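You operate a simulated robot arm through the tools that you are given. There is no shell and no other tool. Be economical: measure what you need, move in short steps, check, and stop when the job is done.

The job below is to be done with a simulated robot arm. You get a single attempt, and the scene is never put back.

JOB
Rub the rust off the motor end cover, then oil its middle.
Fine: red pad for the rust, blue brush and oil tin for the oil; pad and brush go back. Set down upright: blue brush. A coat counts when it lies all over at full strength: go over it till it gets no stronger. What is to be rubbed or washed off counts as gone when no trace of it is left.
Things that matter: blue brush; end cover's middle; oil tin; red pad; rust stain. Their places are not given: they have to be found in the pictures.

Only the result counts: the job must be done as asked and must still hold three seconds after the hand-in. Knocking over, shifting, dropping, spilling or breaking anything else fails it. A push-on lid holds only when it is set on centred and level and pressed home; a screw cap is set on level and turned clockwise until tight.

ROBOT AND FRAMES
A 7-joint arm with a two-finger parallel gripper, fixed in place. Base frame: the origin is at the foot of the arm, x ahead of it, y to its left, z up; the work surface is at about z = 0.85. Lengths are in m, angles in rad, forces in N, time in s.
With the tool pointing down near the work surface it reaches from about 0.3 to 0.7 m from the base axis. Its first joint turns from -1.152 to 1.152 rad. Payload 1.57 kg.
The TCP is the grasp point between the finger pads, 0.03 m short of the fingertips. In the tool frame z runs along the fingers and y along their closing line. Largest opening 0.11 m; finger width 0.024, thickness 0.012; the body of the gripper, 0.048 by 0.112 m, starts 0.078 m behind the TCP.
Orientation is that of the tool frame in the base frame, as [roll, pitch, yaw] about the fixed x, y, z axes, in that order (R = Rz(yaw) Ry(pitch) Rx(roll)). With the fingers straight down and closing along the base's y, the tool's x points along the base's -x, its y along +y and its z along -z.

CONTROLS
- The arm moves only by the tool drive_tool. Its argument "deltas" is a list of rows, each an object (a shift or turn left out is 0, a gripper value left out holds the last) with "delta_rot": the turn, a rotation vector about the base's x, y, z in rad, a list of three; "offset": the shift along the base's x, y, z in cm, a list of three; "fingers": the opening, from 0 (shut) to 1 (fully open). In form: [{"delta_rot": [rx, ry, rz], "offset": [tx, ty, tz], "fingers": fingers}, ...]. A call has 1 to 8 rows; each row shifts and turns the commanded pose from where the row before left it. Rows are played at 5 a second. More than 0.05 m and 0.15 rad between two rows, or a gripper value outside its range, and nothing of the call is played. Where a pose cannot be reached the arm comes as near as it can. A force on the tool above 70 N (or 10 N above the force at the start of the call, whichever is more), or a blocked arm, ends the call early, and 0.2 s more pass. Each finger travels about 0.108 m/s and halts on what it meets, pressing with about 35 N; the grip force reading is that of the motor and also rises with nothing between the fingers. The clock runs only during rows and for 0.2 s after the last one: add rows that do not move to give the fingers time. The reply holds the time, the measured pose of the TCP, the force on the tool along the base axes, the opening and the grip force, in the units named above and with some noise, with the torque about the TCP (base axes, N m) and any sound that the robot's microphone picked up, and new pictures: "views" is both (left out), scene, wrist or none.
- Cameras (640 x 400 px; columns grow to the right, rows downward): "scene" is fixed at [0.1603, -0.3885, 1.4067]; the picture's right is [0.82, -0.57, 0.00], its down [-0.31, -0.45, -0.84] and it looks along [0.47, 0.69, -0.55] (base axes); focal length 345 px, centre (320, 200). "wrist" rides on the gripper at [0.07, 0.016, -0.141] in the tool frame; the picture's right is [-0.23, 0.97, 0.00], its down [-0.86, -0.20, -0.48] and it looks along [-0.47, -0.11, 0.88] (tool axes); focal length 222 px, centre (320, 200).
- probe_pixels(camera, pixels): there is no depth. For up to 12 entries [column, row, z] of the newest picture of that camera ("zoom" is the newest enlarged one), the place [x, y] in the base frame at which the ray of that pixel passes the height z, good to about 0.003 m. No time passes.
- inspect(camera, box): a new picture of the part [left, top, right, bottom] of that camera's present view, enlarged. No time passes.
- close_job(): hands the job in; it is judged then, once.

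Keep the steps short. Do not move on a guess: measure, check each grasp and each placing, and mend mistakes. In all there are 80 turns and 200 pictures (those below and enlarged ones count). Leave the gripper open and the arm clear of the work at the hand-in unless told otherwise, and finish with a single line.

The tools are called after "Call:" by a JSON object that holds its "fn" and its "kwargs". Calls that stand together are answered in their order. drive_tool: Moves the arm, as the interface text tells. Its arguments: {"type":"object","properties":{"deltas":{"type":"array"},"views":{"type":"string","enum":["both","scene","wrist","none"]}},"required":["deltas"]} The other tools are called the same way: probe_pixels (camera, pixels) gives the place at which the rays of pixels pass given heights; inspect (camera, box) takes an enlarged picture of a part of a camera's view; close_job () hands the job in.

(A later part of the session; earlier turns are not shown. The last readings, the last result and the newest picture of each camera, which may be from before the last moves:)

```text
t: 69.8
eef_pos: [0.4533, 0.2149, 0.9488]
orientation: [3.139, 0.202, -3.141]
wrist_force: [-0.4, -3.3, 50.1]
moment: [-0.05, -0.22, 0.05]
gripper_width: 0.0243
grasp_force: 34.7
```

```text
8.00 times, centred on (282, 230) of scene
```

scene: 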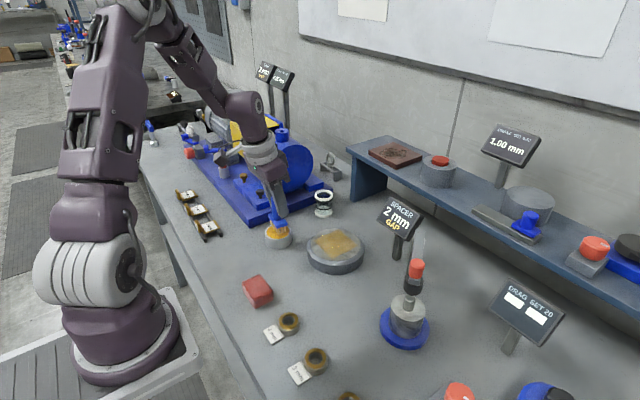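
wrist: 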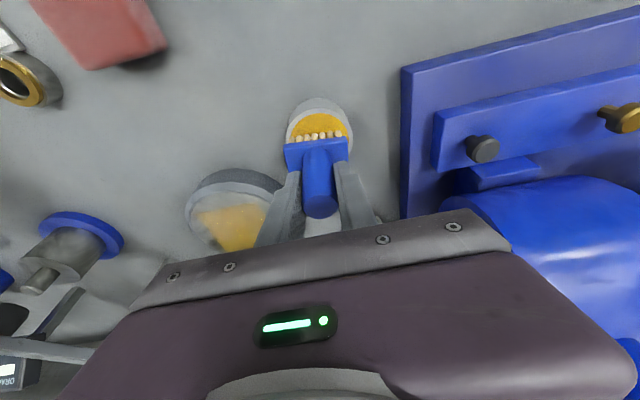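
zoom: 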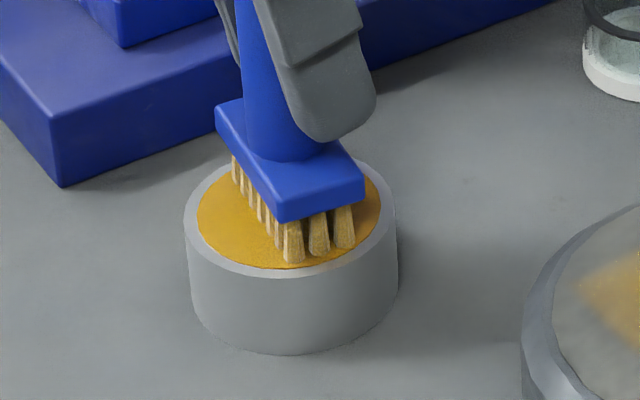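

That press was more than wanted (50 N); the tin has hardly moved. I lift straight up and check.

Call:
{"fn": "drive_tool", "kwargs": {"deltas": [{"offset": [0, 0, 0.3]}, {"offset": [0, 0, 2.5]}, {"offset": [0, 0, 2.5]}, {}]}}

Call:
{"fn": "inspect", "kwargs": {"camera": "scene", "box": [246, 180, 310, 260]}}

```text
t: 70.8
eef_pos: [0.4543, 0.2143, 1.0017]
orientation: [-3.141, 0.2, 3.141]
wrist_force: [-0.3, -0.3, -0.7]
moment: [0.01, 0.02, 0.02]
gripper_width: 0.0246
grasp_force: 34.9
```

scene: 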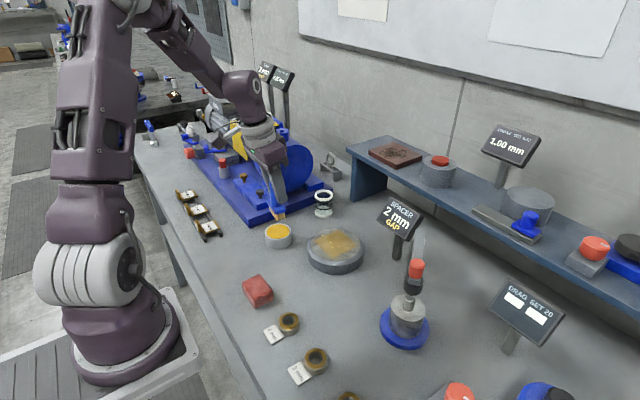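
wrist: 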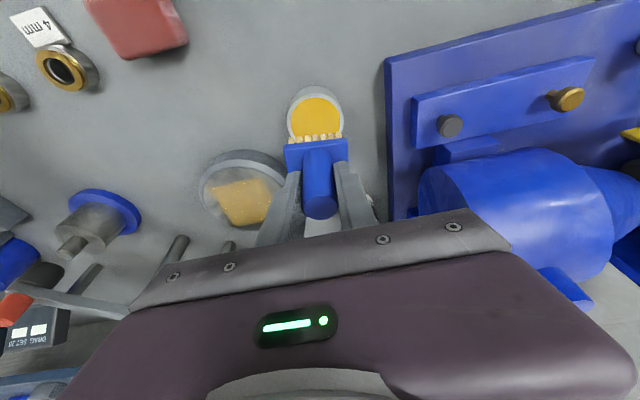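

```text
5.00 times, centred on (278, 220) of scene
```

zoom: 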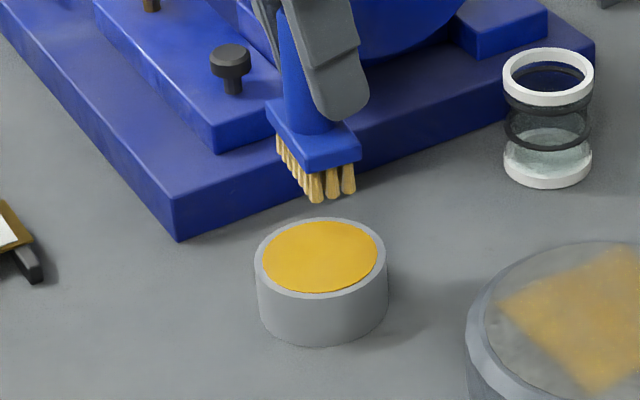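

Tin unmoved, brush loaded. Back to the cover, far side of the patch first.

Call:
{"fn": "drive_tool", "kwargs": {"deltas": [{"offset": [2.5, -3, 0]}, {"offset": [2.5, -3, 0]}, {"offset": [2.5, -3, 0]}, {"offset": [2.5, -3, 0]}, {"offset": [0, 0, -4]}, {"offset": [0, 0, -0.6]}, {}]}}

Call:
{"fn": "inspect", "kwargs": {"camera": "scene", "box": [296, 205, 376, 275]}}

```text
t: 72.4
eef_pos: [0.5532, 0.0936, 0.9554]
orientation: [-3.141, 0.2, 3.14]
wrist_force: [1.0, 0.0, 0.7]
moment: [-0.03, -0.01, 0.02]
gripper_width: 0.0246
grasp_force: 35.0
```

scene: 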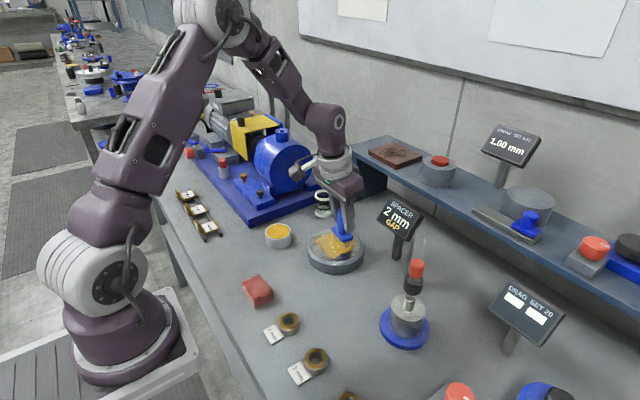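
wrist: 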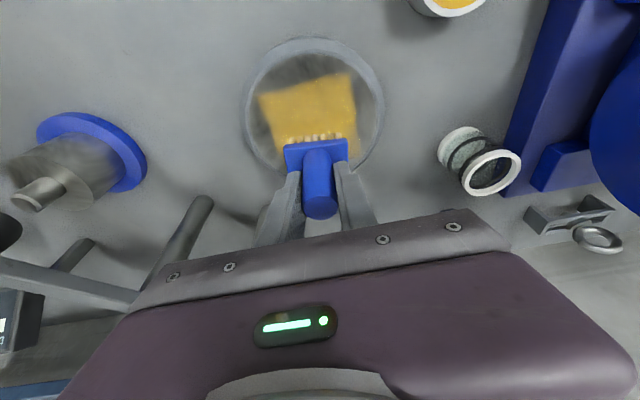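

```text
5.71 times, centred on (336, 240) of scene
```

zoom: 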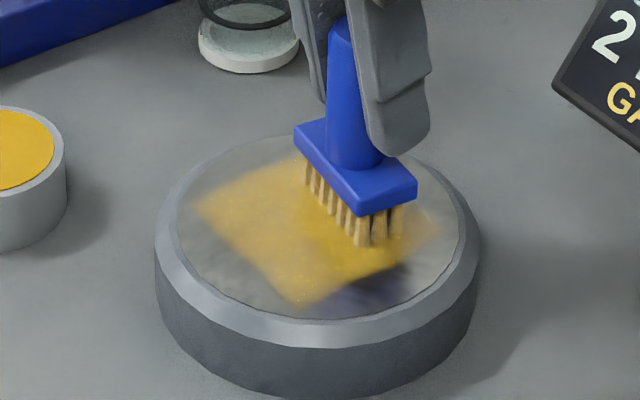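

Call:
{"fn": "drive_tool", "kwargs": {"deltas": [{"offset": [0, 0, -0.25]}, {}], "views": "none"}}

Call:
{"fn": "drive_tool", "kwargs": {"deltas": [{"offset": [0, 0, -0.12]}, {}], "views": "none"}}

```text
t: 73.0
eef_pos: [0.5544, 0.0938, 0.9531]
orientation: [3.141, 0.202, 3.141]
wrist_force: [-2.5, -1.3, 14.6]
moment: [-0.02, 0.07, 0.01]
gripper_width: 0.0242
grasp_force: 34.9
```

```text
t: 73.6
eef_pos: [0.5542, 0.093, 0.9529]
orientation: [-3.141, 0.205, -3.14]
wrist_force: [-5.4, -2.5, 41.5]
moment: [-0.04, 0.1, 0.03]
gripper_width: 0.0244
grasp_force: 35.4
```

A touch too firm; I ease 0.9 mm and stroke across, far edge included.

Call:
{"fn": "drive_tool", "kwargs": {"deltas": [{"offset": [0, 0, 0.09]}, {"offset": [0, 1.8, 0]}, {"offset": [0, -1.8, 0]}, {"offset": [0, -1.8, 0]}, {"offset": [0.9, 0, 0]}, {"offset": [0, 1.2, 0]}, {"offset": [0, 1.2, 0]}, {"offset": [0, 1.2, 0]}], "views": "none"}}

Call:
{"fn": "drive_tool", "kwargs": {"deltas": [{"offset": [0, -1.2, 0]}, {"offset": [0, -1.2, 0]}, {"offset": [0, -1.2, 0]}, {"offset": [0, 1.2, 0]}, {"offset": [0, 1.2, 0]}, {"offset": [0, 1.2, 0]}, {"offset": [-1.0, 0, 0]}, {"offset": [0, -1.2, 0]}]}}

Call:
{"fn": "inspect", "kwargs": {"camera": "scene", "box": [296, 205, 376, 275]}}

```text
t: 75.4
eef_pos: [0.5617, 0.1116, 0.9521]
orientation: [3.141, 0.198, -3.14]
wrist_force: [-0.9, -6.3, 11.2]
moment: [-0.12, -0.1, -0.06]
gripper_width: 0.024
grasp_force: 34.9
```

```text
t: 77.2
eef_pos: [0.5527, 0.1008, 0.9525]
orientation: [3.141, 0.201, -3.14]
wrist_force: [0.4, 0.5, -0.3]
moment: [0.01, 0.01, -0.02]
gripper_width: 0.0242
grasp_force: 35.6
```

scene: 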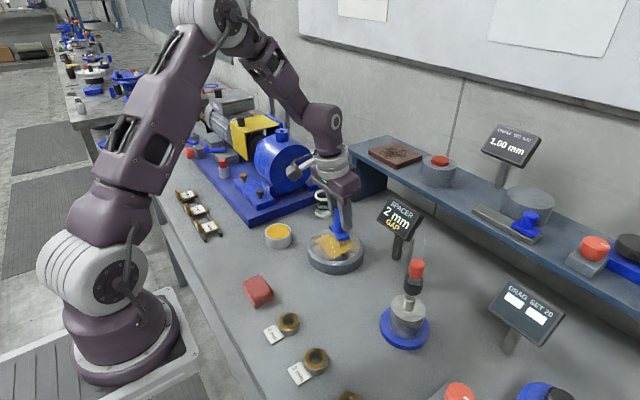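
wrist: 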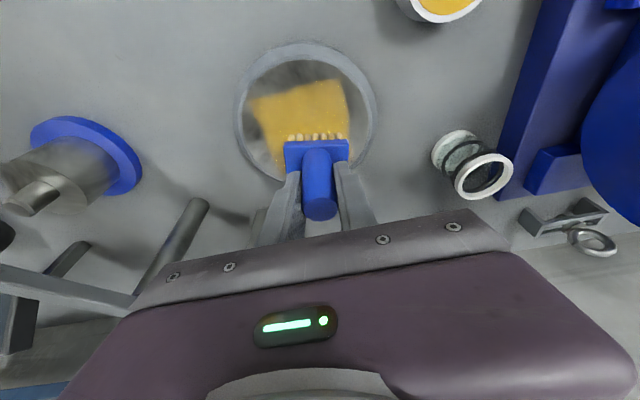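

```text
5.71 times, centred on (336, 240) of scene
```

zoom: 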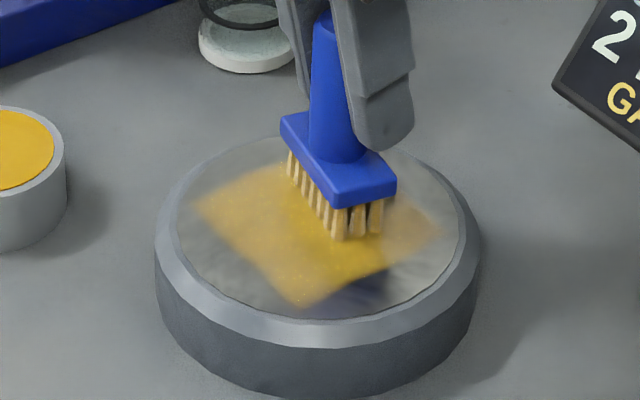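

Contact is lost again; I lower until about 10 N and continue toward the near side.

Call:
{"fn": "drive_tool", "kwargs": {"deltas": [{"offset": [0, 0, -0.1]}, {}], "views": "none"}}

```text
t: 77.8
eef_pos: [0.5524, 0.1, 0.9528]
orientation: [3.141, 0.201, -3.139]
wrist_force: [-0.9, -0.6, 5.7]
moment: [0.11, 0.02, 0.03]
gripper_width: 0.024
grasp_force: 34.7
```

Call:
{"fn": "drive_tool", "kwargs": {"deltas": [{"offset": [0, 1.2, -0.04]}, {"offset": [0, -1.2, 0]}, {"offset": [0, -1.2, 0]}, {"offset": [0, -1.2, 0]}, {"offset": [-1.1, 0, -0.03]}, {"offset": [0, 1.2, 0]}, {"offset": [0, 1.2, 0]}, {"offset": [0, 1.2, 0]}], "views": "none"}}

Call:
{"fn": "drive_tool", "kwargs": {"deltas": [{"offset": [-1.1, 0, -0.03]}, {"offset": [0, -1.2, 0]}, {"offset": [0, -1.2, 0]}, {"offset": [0, -1.2, 0]}, {"offset": [-1.1, 0, -0.03]}, {"offset": [0, 1.2, 0]}, {"offset": [0, 1.2, 0]}, {"offset": [0, 1.2, 0]}]}}

Call:
{"fn": "inspect", "kwargs": {"camera": "scene", "box": [296, 205, 376, 275]}}

```text
t: 79.6
eef_pos: [0.5428, 0.1111, 0.9516]
orientation: [-3.141, 0.202, 3.141]
wrist_force: [0.2, -16.3, 36.6]
moment: [-0.3, -0.4, -0.16]
gripper_width: 0.0242
grasp_force: 34.8
```

```text
t: 81.4
eef_pos: [0.519, 0.1102, 0.9512]
orientation: [-3.142, 0.199, 3.141]
wrist_force: [0.8, -19.5, 42.6]
moment: [-0.32, -0.09, -0.03]
gripper_width: 0.0241
grasp_force: 35.3
```

scene: 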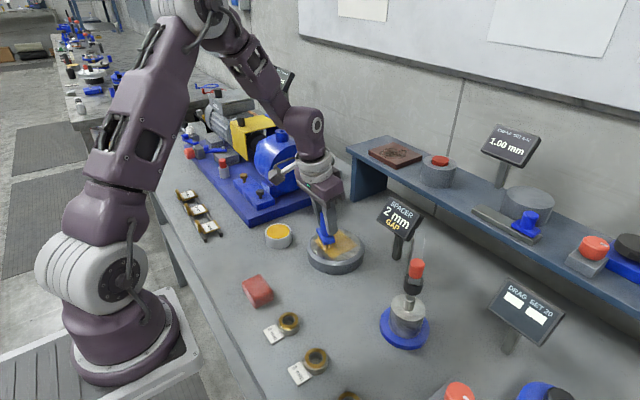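
wrist: 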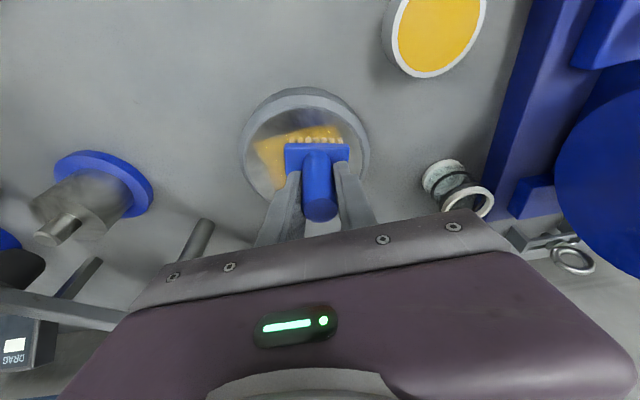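

```text
5.71 times, centred on (336, 240) of scene
```

zoom: 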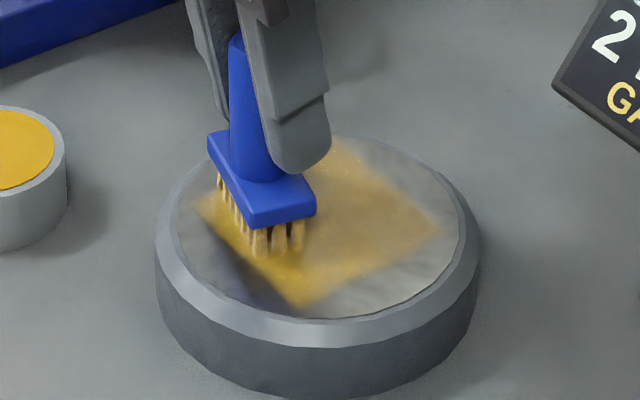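

Firm contact here (42 N), so I ease a little, finish the near edge, and lift to look.

Call:
{"fn": "drive_tool", "kwargs": {"deltas": [{"offset": [0, 0, 0.07]}, {"offset": [-0.9, 0, 0]}, {"offset": [0, -1.2, 0]}, {"offset": [0, -1.2, 0]}, {"offset": [0, -1.2, 0]}, {"offset": [0, 1.2, 0]}, {"offset": [0, 1.2, 0]}, {"offset": [0, 1.2, 0]}], "views": "none"}}

Call:
{"fn": "drive_tool", "kwargs": {"deltas": [{"offset": [0, 0, 2.5]}, {"offset": [-4, 0, 2.0]}, {"offset": [-4, 0, 0]}, {"offset": [-2, 0, 0]}, {}]}}

Call:
{"fn": "inspect", "kwargs": {"camera": "scene", "box": [312, 226, 362, 262]}}

Call:
{"fn": "inspect", "kwargs": {"camera": "scene", "box": [250, 190, 310, 265]}}

```text
t: 83.2
eef_pos: [0.5111, 0.1128, 0.9507]
orientation: [3.14, 0.201, 3.141]
wrist_force: [-0.9, -0.9, 1.5]
moment: [-0.1, 0.05, 0.02]
gripper_width: 0.0241
grasp_force: 35.2
```

```text
t: 84.4
eef_pos: [0.4112, 0.1127, 0.9956]
orientation: [3.14, 0.199, 3.141]
wrist_force: [0.0, -0.4, -1.2]
moment: [-0.03, -0.02, 0.01]
gripper_width: 0.0238
grasp_force: 34.6
```

scene: 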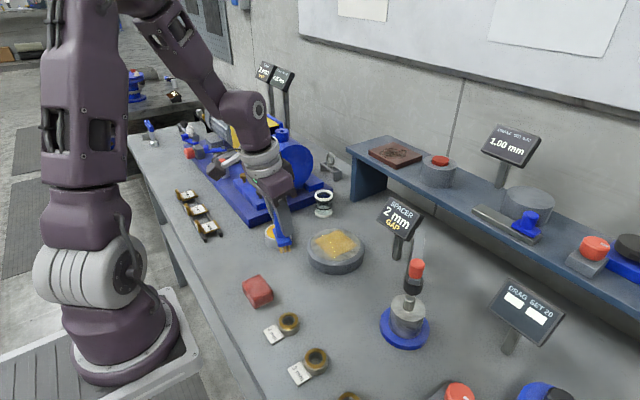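
wrist: 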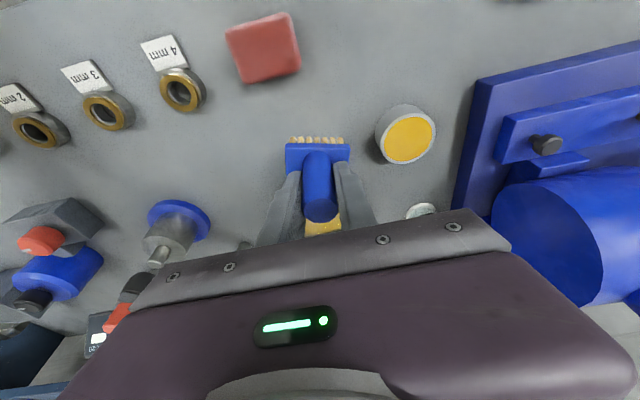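

```text
11.11 times, centred on (337, 244) of scene
```

zoom: 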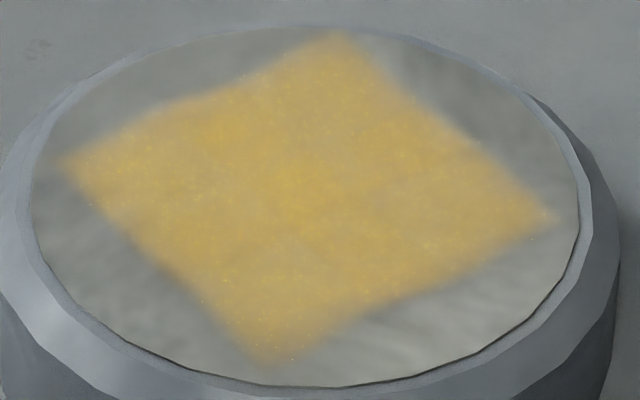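

```text
5.33 times, centred on (280, 228) of scene
```

zoom: 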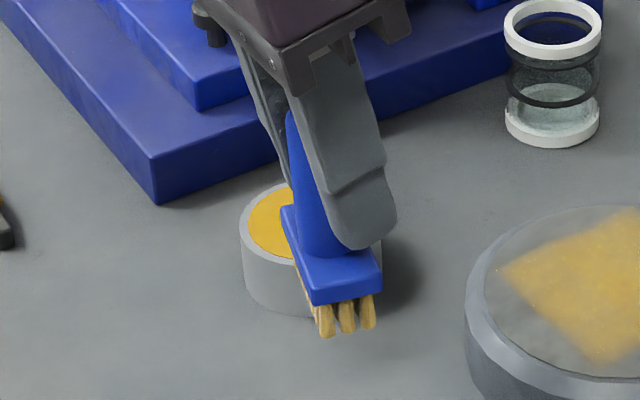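

The coat is nearly full and even, slightly weaker along the far edges. I dip once more and do another full pass. First over the tin.

Call:
{"fn": "drive_tool", "kwargs": {"deltas": [{"offset": [1.4, 3.4, 0]}, {"offset": [1.4, 3.4, 0]}, {"offset": [1.4, 3.35, 0]}, {"offset": [0, 0, -3.2]}, {}]}}

Call:
{"fn": "inspect", "kwargs": {"camera": "scene", "box": [258, 205, 306, 255]}}

Call:
{"fn": "inspect", "kwargs": {"camera": "wrist", "box": [270, 90, 370, 210]}}

```text
t: 85.6
eef_pos: [0.453, 0.2149, 0.9638]
orientation: [3.141, 0.198, -3.141]
wrist_force: [0.4, -0.4, -0.9]
moment: [0.0, 0.01, 0.03]
gripper_width: 0.024
grasp_force: 35.6
```

scene: 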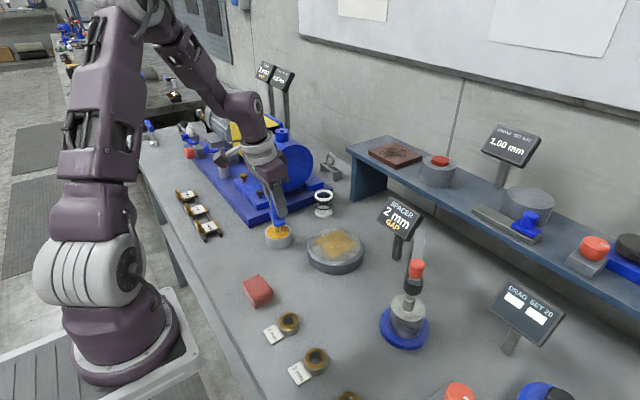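
wrist: 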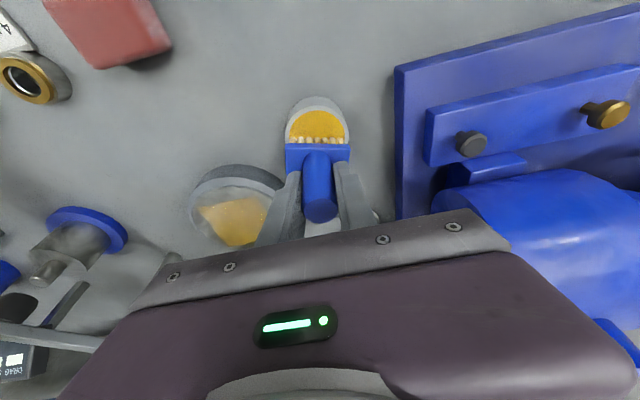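

```text
8.00 times, centred on (282, 230) of scene
```

zoom: 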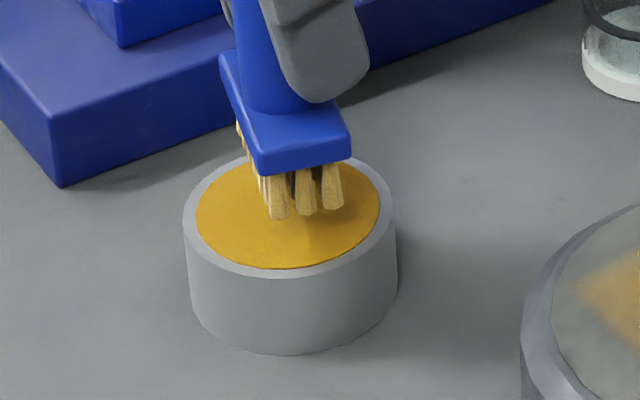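

```text
3.33 times, centred on (320, 150) of wrist
```

zoom: 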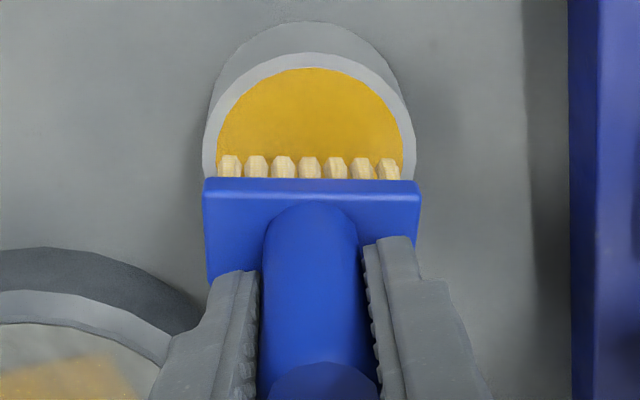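

I shift 3 mm back and 2 mm in -y and go down nearly to the surface.

Call:
{"fn": "drive_tool", "kwargs": {"deltas": [{"offset": [-0.3, -0.2, -0.5]}, {"offset": [0, 0, -0.5]}, {}], "views": "none"}}

Call:
{"fn": "inspect", "kwargs": {"camera": "scene", "box": [258, 205, 306, 255]}}

```text
t: 86.4
eef_pos: [0.4501, 0.2119, 0.9545]
orientation: [3.141, 0.2, -3.141]
wrist_force: [-0.1, 0.7, -0.9]
moment: [-0.03, -0.01, -0.01]
gripper_width: 0.0239
grasp_force: 34.9
```

```text
8.00 times, centred on (282, 230) of scene
```

zoom: 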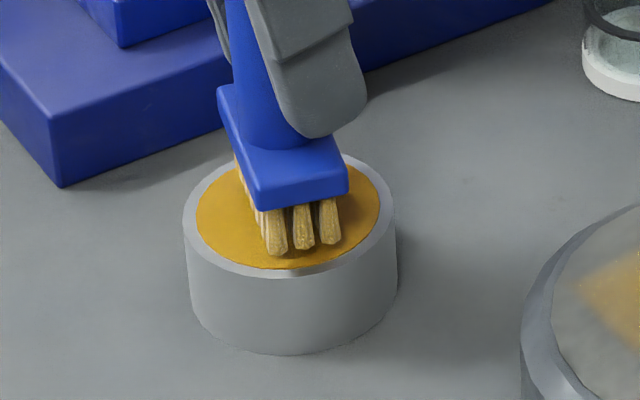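

Slightly too far to the front; I shift +2 mm in y, +2 mm in x, then step down one small step at a time.

Call:
{"fn": "drive_tool", "kwargs": {"deltas": [{"offset": [0.2, 0.25, -0.2]}, {}], "views": "none"}}

```text
t: 87.0
eef_pos: [0.4528, 0.2141, 0.9514]
orientation: [-3.14, 0.201, 3.141]
wrist_force: [0.5, -0.5, -1.3]
moment: [0.02, -0.01, -0.02]
gripper_width: 0.0241
grasp_force: 35.3
```

Call:
{"fn": "drive_tool", "kwargs": {"deltas": [{"offset": [0, 0, -0.12]}, {}, {}], "views": "none"}}

```text
t: 87.8
eef_pos: [0.4518, 0.2145, 0.9518]
orientation: [-3.141, 0.2, 3.141]
wrist_force: [-0.9, -0.6, -0.2]
moment: [0.0, 0.01, -0.01]
gripper_width: 0.024
grasp_force: 34.8
```

Call:
{"fn": "drive_tool", "kwargs": {"deltas": [{"offset": [0, 0, -0.1]}, {}, {}], "views": "none"}}

Call:
{"fn": "inspect", "kwargs": {"camera": "scene", "box": [258, 205, 306, 255]}}

```text
t: 88.6
eef_pos: [0.4527, 0.2149, 0.9501]
orientation: [3.142, 0.202, -3.142]
wrist_force: [-0.9, -0.5, -1.3]
moment: [-0.03, -0.02, 0.0]
gripper_width: 0.024
grasp_force: 35.1
```

```text
8.00 times, centred on (282, 230) of scene
```

zoom: 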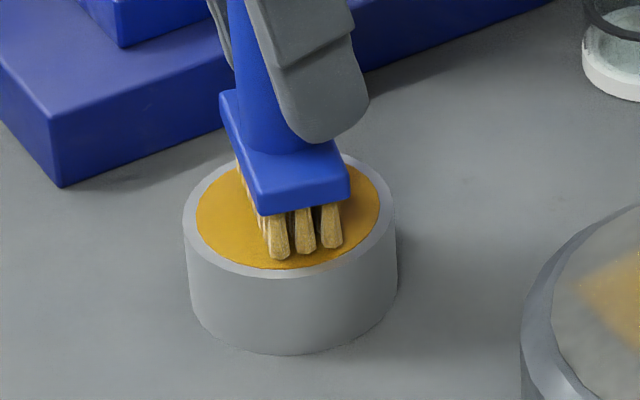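

Nearly touching, well inside the rim. Two more small steps.

Call:
{"fn": "drive_tool", "kwargs": {"deltas": [{"offset": [0, 0, -0.12]}, {}, {}], "views": "none"}}

```text
t: 89.4
eef_pos: [0.4514, 0.2136, 0.9492]
orientation: [3.142, 0.201, -3.141]
wrist_force: [0.1, 0.0, -0.8]
moment: [-0.03, -0.01, 0.0]
gripper_width: 0.0241
grasp_force: 35.2
```

Call:
{"fn": "drive_tool", "kwargs": {"deltas": [{"offset": [0, 0, -0.1]}, {}, {}], "views": "none"}}

```text
t: 90.2
eef_pos: [0.4514, 0.2154, 0.9476]
orientation: [3.14, 0.2, 3.141]
wrist_force: [-0.2, 0.5, -0.9]
moment: [-0.01, -0.02, -0.01]
gripper_width: 0.0239
grasp_force: 34.9
```

Call:
{"fn": "drive_tool", "kwargs": {"deltas": [{"offset": [0, 0, -0.1]}, {}, {}], "views": "none"}}

Call:
{"fn": "inspect", "kwargs": {"camera": "scene", "box": [258, 205, 306, 255]}}

```text
t: 91.0
eef_pos: [0.4506, 0.213, 0.9469]
orientation: [3.141, 0.201, -3.142]
wrist_force: [0.2, -0.1, -0.7]
moment: [0.03, 0.01, -0.03]
gripper_width: 0.0239
grasp_force: 35.1
```

```text
8.00 times, centred on (282, 230) of scene
```

zoom: 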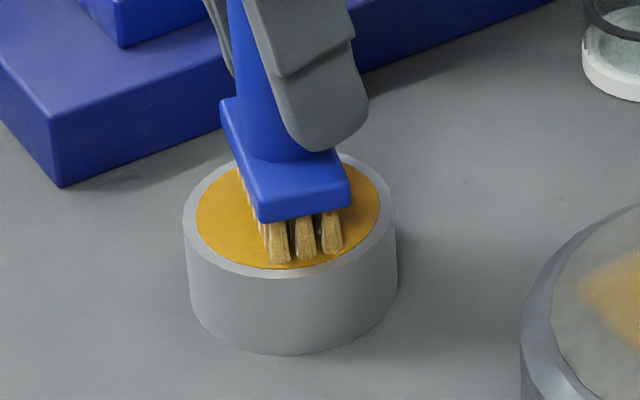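

Call:
{"fn": "drive_tool", "kwargs": {"deltas": [{"offset": [0, 0, -0.1]}, {}, {}], "views": "none"}}

```text
t: 91.8
eef_pos: [0.4509, 0.2146, 0.9464]
orientation: [3.141, 0.202, 3.141]
wrist_force: [0.1, -0.3, 20.3]
moment: [-0.04, 0.17, 0.05]
gripper_width: 0.0238
grasp_force: 34.6
```

Contact (20 N). Lift and go over to the cover's far side.

Call:
{"fn": "drive_tool", "kwargs": {"deltas": [{"offset": [0, 0, 0.3]}, {"offset": [0, 0, 3]}, {"offset": [2.5, -3, 1]}, {"offset": [2.5, -3, 0]}, {"offset": [2.7, -3, 0]}, {"offset": [2.8, -3, 0]}, {"offset": [0, 0, -3.5]}, {}]}}

Call:
{"fn": "inspect", "kwargs": {"camera": "scene", "box": [296, 205, 376, 275]}}

```text
t: 93.6
eef_pos: [0.5566, 0.0929, 0.954]
orientation: [-3.142, 0.2, -3.141]
wrist_force: [0.3, 0.8, -1.4]
moment: [0.02, 0.03, 0.01]
gripper_width: 0.0241
grasp_force: 35.1
```

scene: 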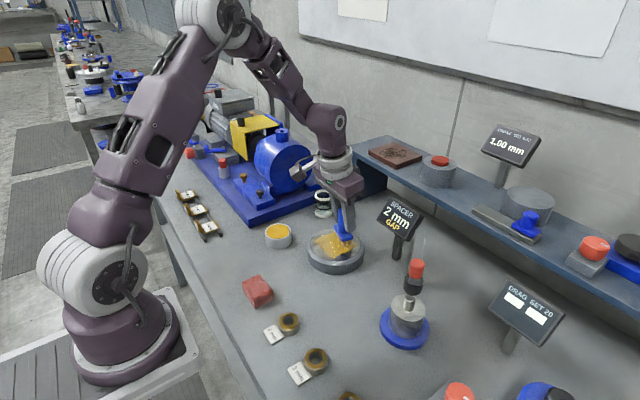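
wrist: 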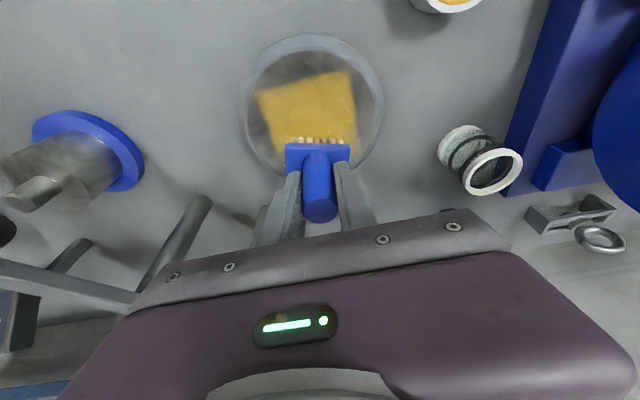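

```text
5.71 times, centred on (336, 240) of scene
```

zoom: 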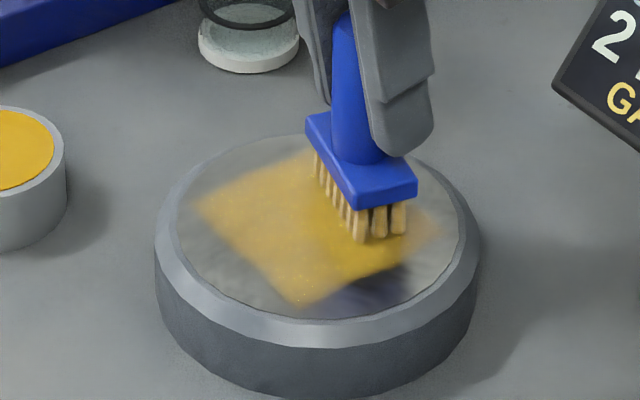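

Call:
{"fn": "drive_tool", "kwargs": {"deltas": [{"offset": [0.3, 0, -0.45]}, {}], "views": "none"}}

```text
t: 94.2
eef_pos: [0.5593, 0.0938, 0.9504]
orientation: [-3.141, 0.202, 3.142]
wrist_force: [-12.2, -1.6, 33.8]
moment: [0.03, 0.72, 0.0]
gripper_width: 0.0238
grasp_force: 35.0
```

Contact at 34 N; I ease 0.5 mm and go over the whole patch again in y strokes.

Call:
{"fn": "drive_tool", "kwargs": {"deltas": [{"offset": [0, 0, 0.05]}, {"offset": [0, 1.8, 0]}, {"offset": [0, -1.8, 0]}, {"offset": [0, -1.8, 0]}, {"offset": [0, 1.8, 0]}, {"offset": [0, 1.8, -0.02]}, {"offset": [-1.1, 0, -0.02]}, {"offset": [0, -1.8, 0]}], "views": "none"}}

Call:
{"fn": "drive_tool", "kwargs": {"deltas": [{"offset": [0, -1.8, 0]}, {"offset": [0, 1.8, 0]}, {"offset": [0, 1.8, 0]}, {"offset": [-1.1, 0, -0.03]}, {"offset": [0, -1.8, 0]}, {"offset": [0, -1.8, 0]}, {"offset": [0, 1.8, 0]}, {"offset": [0, 1.8, 0]}], "views": "none"}}

Call:
{"fn": "drive_tool", "kwargs": {"deltas": [{"offset": [-1.1, 0, -0.04]}, {"offset": [0, -1.8, 0]}, {"offset": [0, -1.8, 0]}, {"offset": [0, 1.8, 0]}, {"offset": [0, 1.8, 0]}, {"offset": [-1.1, 0, -0.03]}, {"offset": [0, -1.8, 0]}, {"offset": [0, -1.8, 0]}]}}

Call:
{"fn": "inspect", "kwargs": {"camera": "scene", "box": [296, 205, 376, 275]}}

```text
t: 96.0
eef_pos: [0.548, 0.0974, 0.9496]
orientation: [3.137, 0.202, -3.138]
wrist_force: [-1.0, 18.9, 37.6]
moment: [0.35, 0.25, -0.09]
gripper_width: 0.0241
grasp_force: 35.0
```

```text
t: 97.8
eef_pos: [0.5365, 0.1107, 0.9494]
orientation: [-3.14, 0.199, 3.14]
wrist_force: [0.1, -16.8, 33.8]
moment: [-0.28, -0.19, -0.11]
gripper_width: 0.0239
grasp_force: 34.9
```

```text
t: 99.6
eef_pos: [0.516, 0.0779, 0.9489]
orientation: [3.14, 0.201, -3.141]
wrist_force: [0.3, 21.0, 42.1]
moment: [0.38, 0.44, -0.2]
gripper_width: 0.024
grasp_force: 34.7
```

scene: 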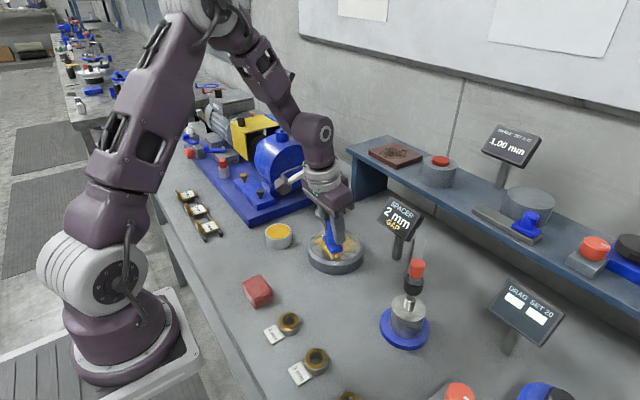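
wrist: 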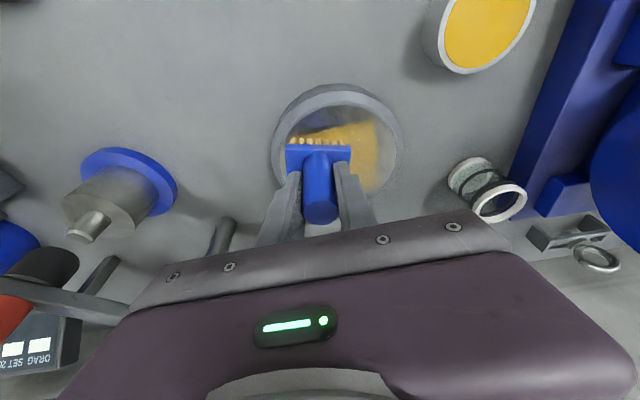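

```text
5.71 times, centred on (336, 240) of scene
```

zoom: 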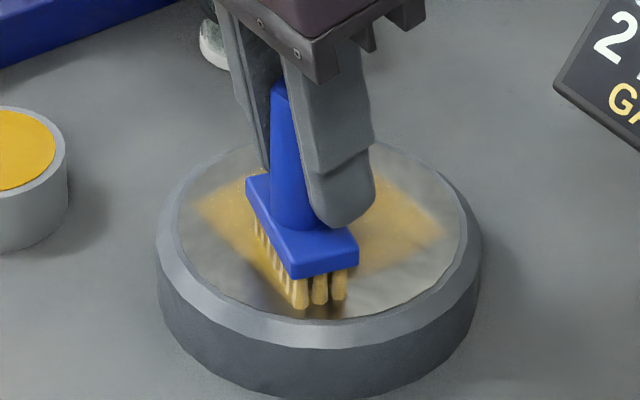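

Force is a bit high again (42 N); I ease off and finish the near strip lightly, then lift and look.

Call:
{"fn": "drive_tool", "kwargs": {"deltas": [{"offset": [0, 0, 0.07]}, {"offset": [-0.9, 0, 0]}, {"offset": [0, 1.2, 0]}, {"offset": [0, 1.2, 0]}, {"offset": [0, 1.2, 0]}, {"offset": [0, -1.2, 0]}, {"offset": [0, -1.2, 0]}, {"offset": [0, -1.2, 0]}], "views": "none"}}

Call:
{"fn": "drive_tool", "kwargs": {"deltas": [{"offset": [0, 0, 2.5]}, {"offset": [-4, 1, 2.5]}, {"offset": [-4, 1, 0]}, {"offset": [-2, 1, 0]}, {}]}}

Call:
{"fn": "inspect", "kwargs": {"camera": "scene", "box": [312, 226, 362, 262]}}

Call:
{"fn": "inspect", "kwargs": {"camera": "scene", "box": [250, 190, 310, 265]}}

```text
t: 101.4
eef_pos: [0.5059, 0.0765, 0.9501]
orientation: [-3.141, 0.199, -3.14]
wrist_force: [0.4, 4.6, 7.8]
moment: [0.08, 0.14, -0.08]
gripper_width: 0.0239
grasp_force: 34.9
```

```text
t: 102.6
eef_pos: [0.4082, 0.1055, 0.9991]
orientation: [-3.141, 0.2, 3.142]
wrist_force: [-0.1, 0.4, -0.5]
moment: [0.01, -0.04, 0.0]
gripper_width: 0.024
grasp_force: 35.3
```

scene: 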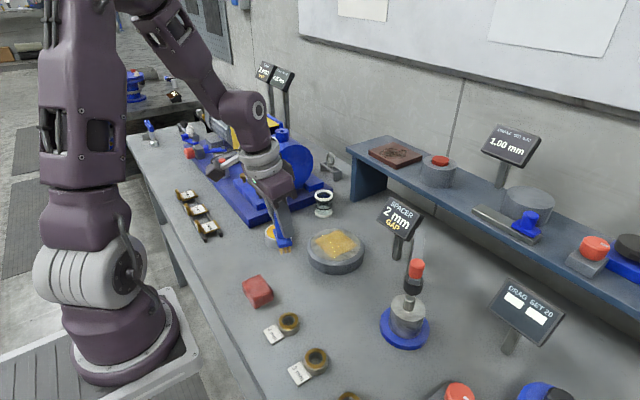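
wrist: 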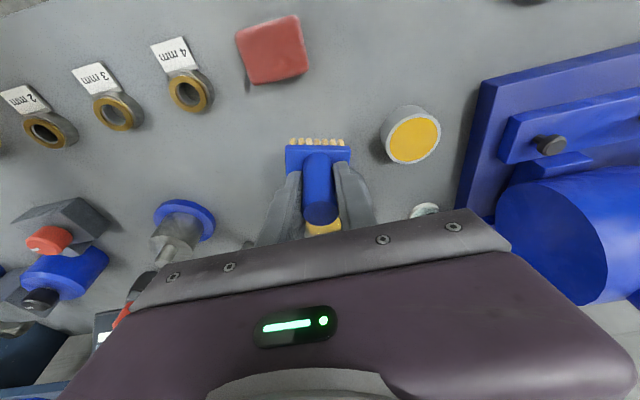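

```text
11.11 times, centred on (337, 244) of scene
```

zoom: 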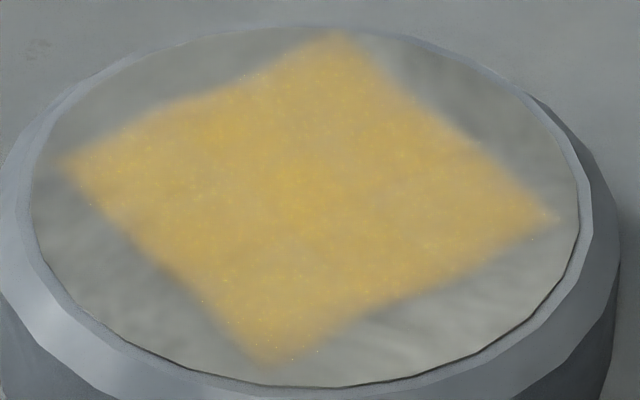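

```text
5.33 times, centred on (280, 228) of scene
```

zoom: 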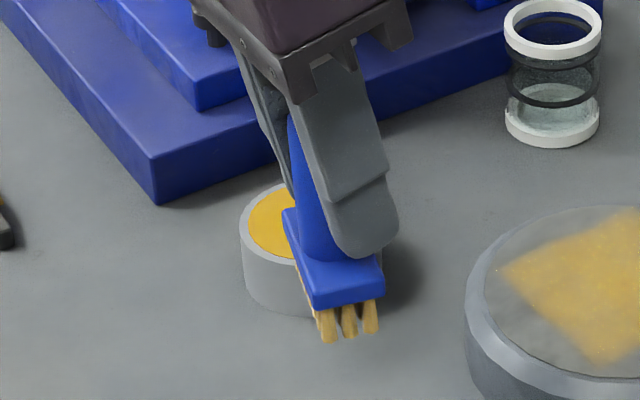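

No change from the previous look: the coat is full and even, the cover in place. Now the brush goes back to [0.3236, 0.1788].

Call:
{"fn": "drive_tool", "kwargs": {"deltas": [{"offset": [-2.8, 2.45, 0]}, {"offset": [-2.8, 2.45, 0]}, {"offset": [-2.8, 2.4, 0]}, {"offset": [0, 0, -4]}, {"offset": [0, 0, -2.5]}, {}]}}

Call:
{"fn": "inspect", "kwargs": {"camera": "scene", "box": [210, 220, 274, 284]}}

```text
t: 104.0
eef_pos: [0.342, 0.1909, 0.9527]
orientation: [-3.14, 0.196, 3.14]
wrist_force: [0.1, -0.1, -0.8]
moment: [-0.02, 0.01, 0.01]
gripper_width: 0.0242
grasp_force: 34.7
out of reach, approached as far as the arm can: row 4, 5
```

scene: 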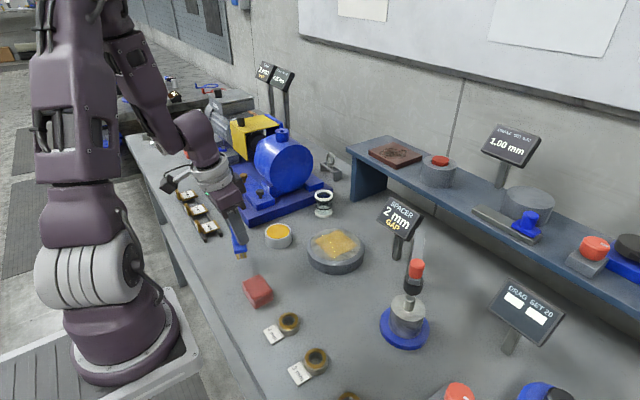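
wrist: 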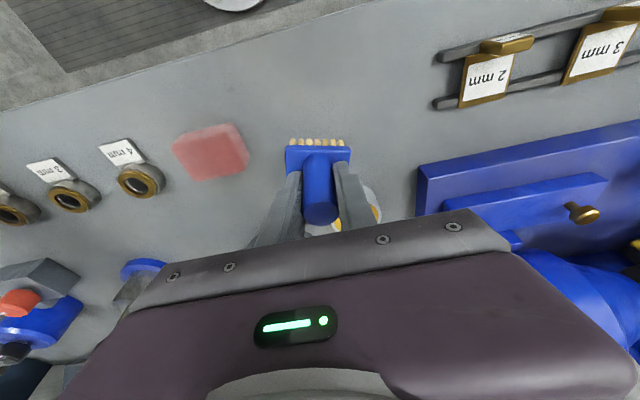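

```text
6.25 times, centred on (242, 252) of scene
```

zoom: 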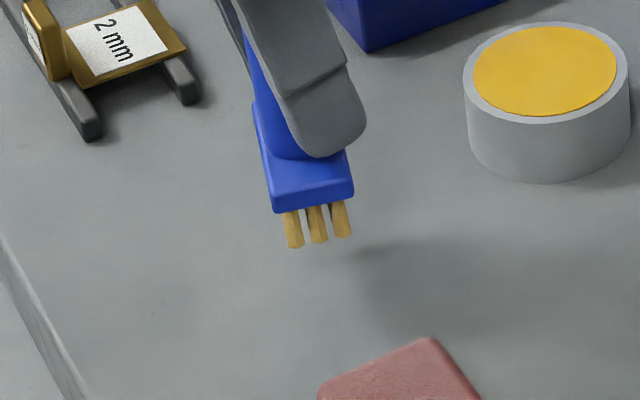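

With the tool pitched back, the home spot is out of reach. So I will set the brush upright on the free table spot near [0.40, 0.13], regrip it with the tool straight down, then carry it home. First move there.

Call:
{"fn": "drive_tool", "kwargs": {"deltas": [{"offset": [0, 0, 3]}, {"offset": [3.5, -2.3, 0]}, {"offset": [3.5, -2.3, 0]}, {}]}}

Call:
{"fn": "inspect", "kwargs": {"camera": "scene", "box": [230, 195, 310, 275]}}

```text
t: 105.0
eef_pos: [0.4129, 0.1461, 0.9829]
orientation: [-3.141, 0.202, -3.14]
wrist_force: [0.3, 0.0, -0.9]
moment: [-0.02, 0.0, -0.02]
gripper_width: 0.0239
grasp_force: 35.3
```

scene: 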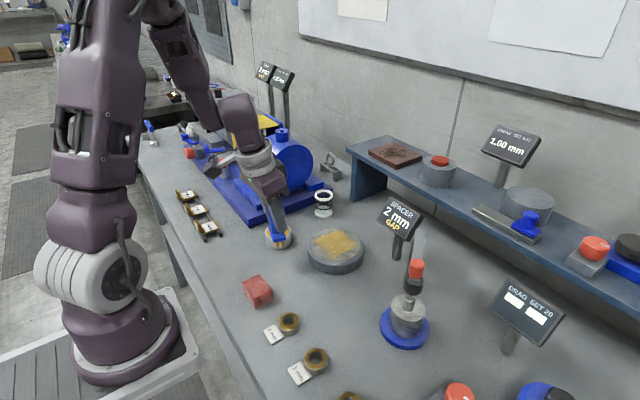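
wrist: 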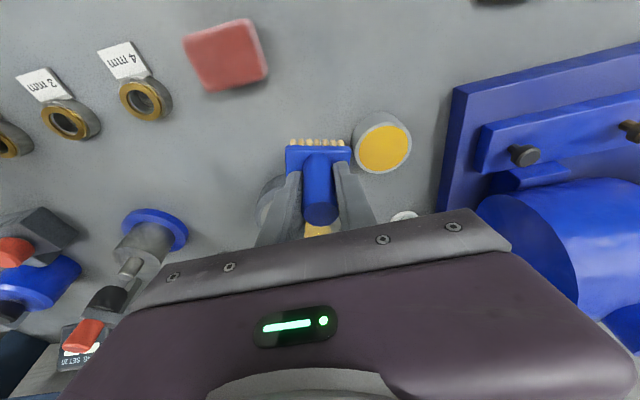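

```text
5.00 times, centred on (270, 235) of scene
```

zoom: 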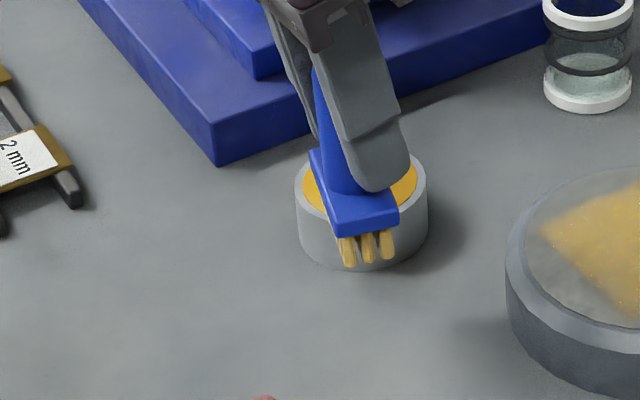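

Brush looks upright. I shift to [0.405, 0.125] and go down.

Call:
{"fn": "drive_tool", "kwargs": {"deltas": [{"offset": [-0.8, -2.1, -1.5]}, {"offset": [0, 0, -3]}, {"offset": [0, 0, -1.4]}, {}], "views": "none"}}

Call:
{"fn": "inspect", "kwargs": {"camera": "scene", "box": [240, 205, 320, 285]}}

```text
t: 106.0
eef_pos: [0.4045, 0.1239, 0.9242]
orientation: [3.141, 0.202, -3.14]
wrist_force: [-0.2, -0.6, -1.2]
moment: [0.03, -0.03, 0.02]
gripper_width: 0.024
grasp_force: 34.6
```

```text
5.00 times, centred on (280, 245) of scene
5 turns are left
```

zoom: 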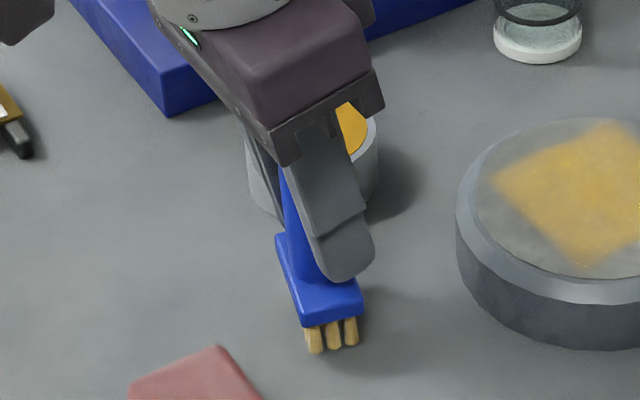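

Few turns remain, so I combine calls: set the brush down here, open, rise straight up, and turn the tool upright, then look.

Call:
{"fn": "drive_tool", "kwargs": {"deltas": [{"offset": [0, 0, -0.4]}, {"offset": [0, 0, -0.15]}, {"offset": [0, 0, -0.1]}, {"offset": [0, 0, -0.07]}, {}], "views": "none"}}

Call:
{"fn": "drive_tool", "kwargs": {"deltas": [{"fingers": 0.3}, {"fingers": 0.6}, {}, {}, {"offset": [0, 0, 2]}, {"offset": [0, 0, 3]}, {"offset": [0, 0, 3]}, {}], "views": "none"}}

Call:
{"fn": "drive_tool", "kwargs": {"deltas": [{"offset": [0, 0, 1], "delta_rot": [0, 0.1, 0]}, {"delta_rot": [0, 0.1, 0]}, {}]}}

Call:
{"fn": "inspect", "kwargs": {"camera": "scene", "box": [230, 205, 310, 275]}}

Call:
{"fn": "inspect", "kwargs": {"camera": "wrist", "box": [240, 80, 400, 220]}}

Call:
{"fn": "probe_pixels", "kwargs": {"camera": "wrist", "pixels": [[320, 150, 0.938], [320, 155, 0.938], [320, 160, 0.938], [320, 165, 0.938], [320, 170, 0.938], [310, 160, 0.938], [330, 160, 0.938]]}}

```text
t: 107.2
eef_pos: [0.4048, 0.1245, 0.9171]
orientation: [3.141, 0.198, 3.142]
wrist_force: [0.3, 0.3, -1.1]
moment: [-0.04, -0.01, 0.0]
gripper_width: 0.0242
grasp_force: 34.6
```

```text
t: 109.0
eef_pos: [0.4062, 0.1235, 0.9971]
orientation: [3.141, 0.201, -3.141]
wrist_force: [0.6, -0.4, -0.4]
moment: [0.01, -0.01, -0.04]
gripper_width: 0.0662
grasp_force: 0.0
```

```text
t: 109.8
eef_pos: [0.4067, 0.1239, 1.0059]
orientation: [3.142, -0.002, -3.14]
wrist_force: [0.3, 0.2, 0.6]
moment: [-0.03, 0.01, -0.01]
gripper_width: 0.0661
grasp_force: 0.0
```

scene: 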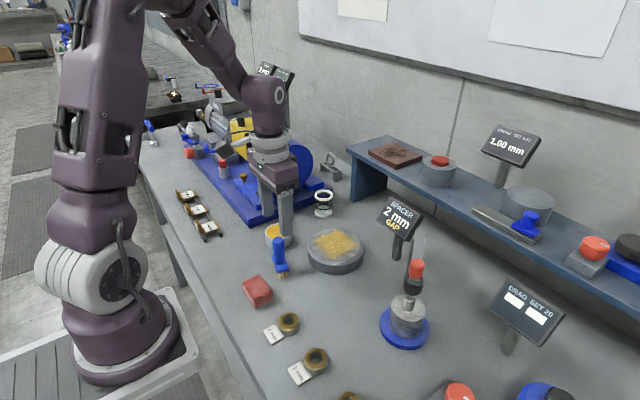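
wrist: 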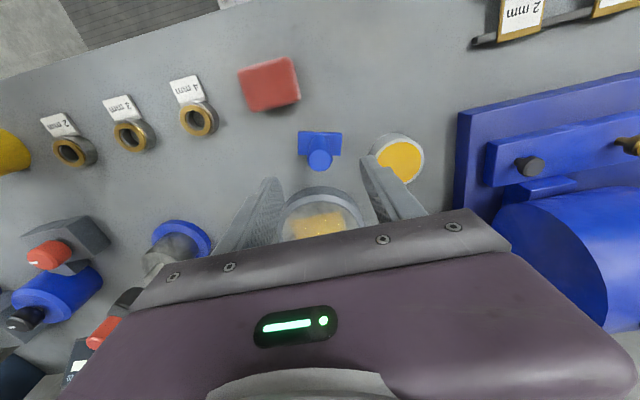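

```text
5.71 times, centred on (270, 240) of scene
```

zoom: 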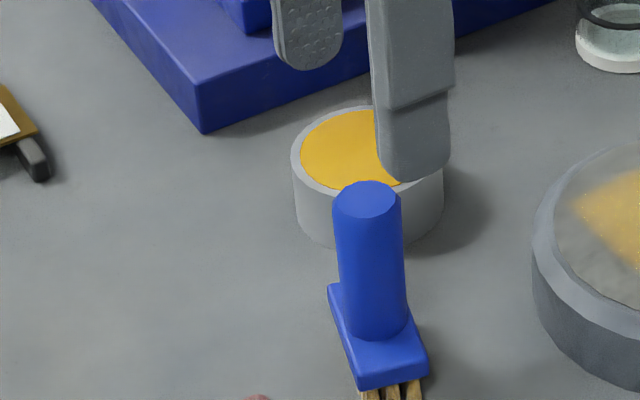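

```text
2.86 times, centred on (320, 150) of wrist
```

zoom: 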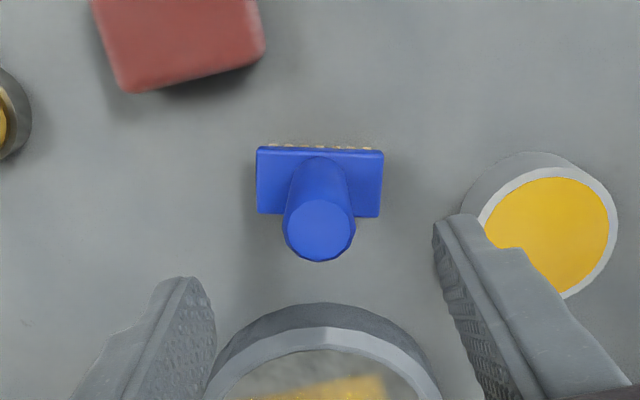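

```text
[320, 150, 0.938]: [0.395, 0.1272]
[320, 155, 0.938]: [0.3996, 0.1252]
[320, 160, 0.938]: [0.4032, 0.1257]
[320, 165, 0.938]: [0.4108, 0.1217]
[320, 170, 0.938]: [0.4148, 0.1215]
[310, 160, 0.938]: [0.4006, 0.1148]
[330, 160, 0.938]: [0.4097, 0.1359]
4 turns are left
```

The brush stands upright at [0.404, 0.1255]. I regrip it with the tool straight down, lift, carry it home while turning it +0.23 rad back to its first heading, and lower to just above the table.

Call:
{"fn": "drive_tool", "kwargs": {"deltas": [{"offset": [-0.25, 0.15, -4]}, {"offset": [0, 0, -4]}, {"offset": [0, 0, -0.15]}, {}, {"fingers": 0.05}, {}, {}, {}], "views": "none"}}

Call:
{"fn": "drive_tool", "kwargs": {"deltas": [{"offset": [0, 0, 4]}, {"offset": [0, 0, 4]}, {"offset": [-2.68, 1.78, 0], "delta_rot": [0, 0, 0.12]}, {"offset": [-2.68, 1.78, 0], "delta_rot": [0, 0, 0.11]}, {"offset": [-2.68, 1.77, 0]}, {"offset": [0, 0, -4]}, {"offset": [0, 0, -3.2]}, {}]}}

Call:
{"fn": "inspect", "kwargs": {"camera": "scene", "box": [200, 210, 280, 280]}}

```text
t: 111.6
eef_pos: [0.4018, 0.1254, 0.9263]
orientation: [-3.14, -0.001, 3.141]
wrist_force: [-0.3, 0.8, 0.9]
moment: [0.02, 0.02, 0.02]
gripper_width: 0.0242
grasp_force: 34.6
```

```text
t: 113.4
eef_pos: [0.322, 0.1775, 0.933]
orientation: [-3.14, 0.0, -2.909]
wrist_force: [-0.4, -0.2, -1.0]
moment: [0.0, 0.0, 0.03]
gripper_width: 0.0244
grasp_force: 35.1
```

scene: 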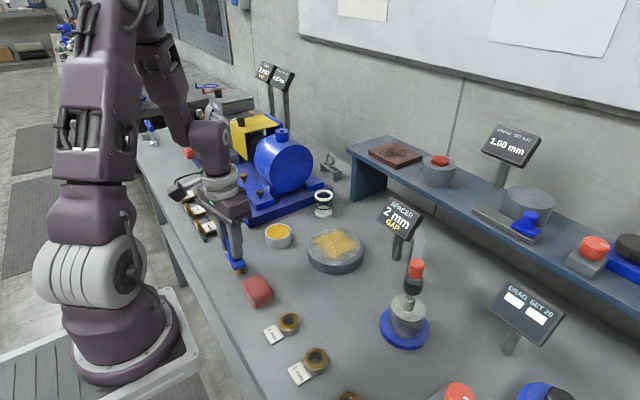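
wrist: 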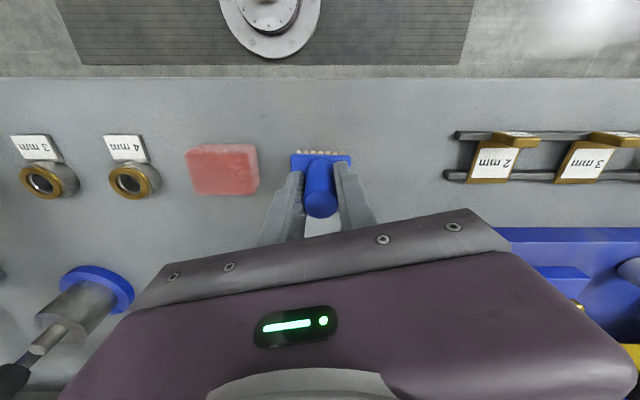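

```text
5.71 times, centred on (240, 245) of scene
3 turns are left
```

zoom: 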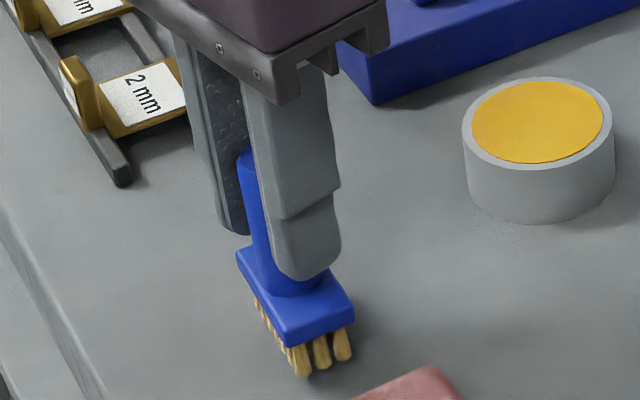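

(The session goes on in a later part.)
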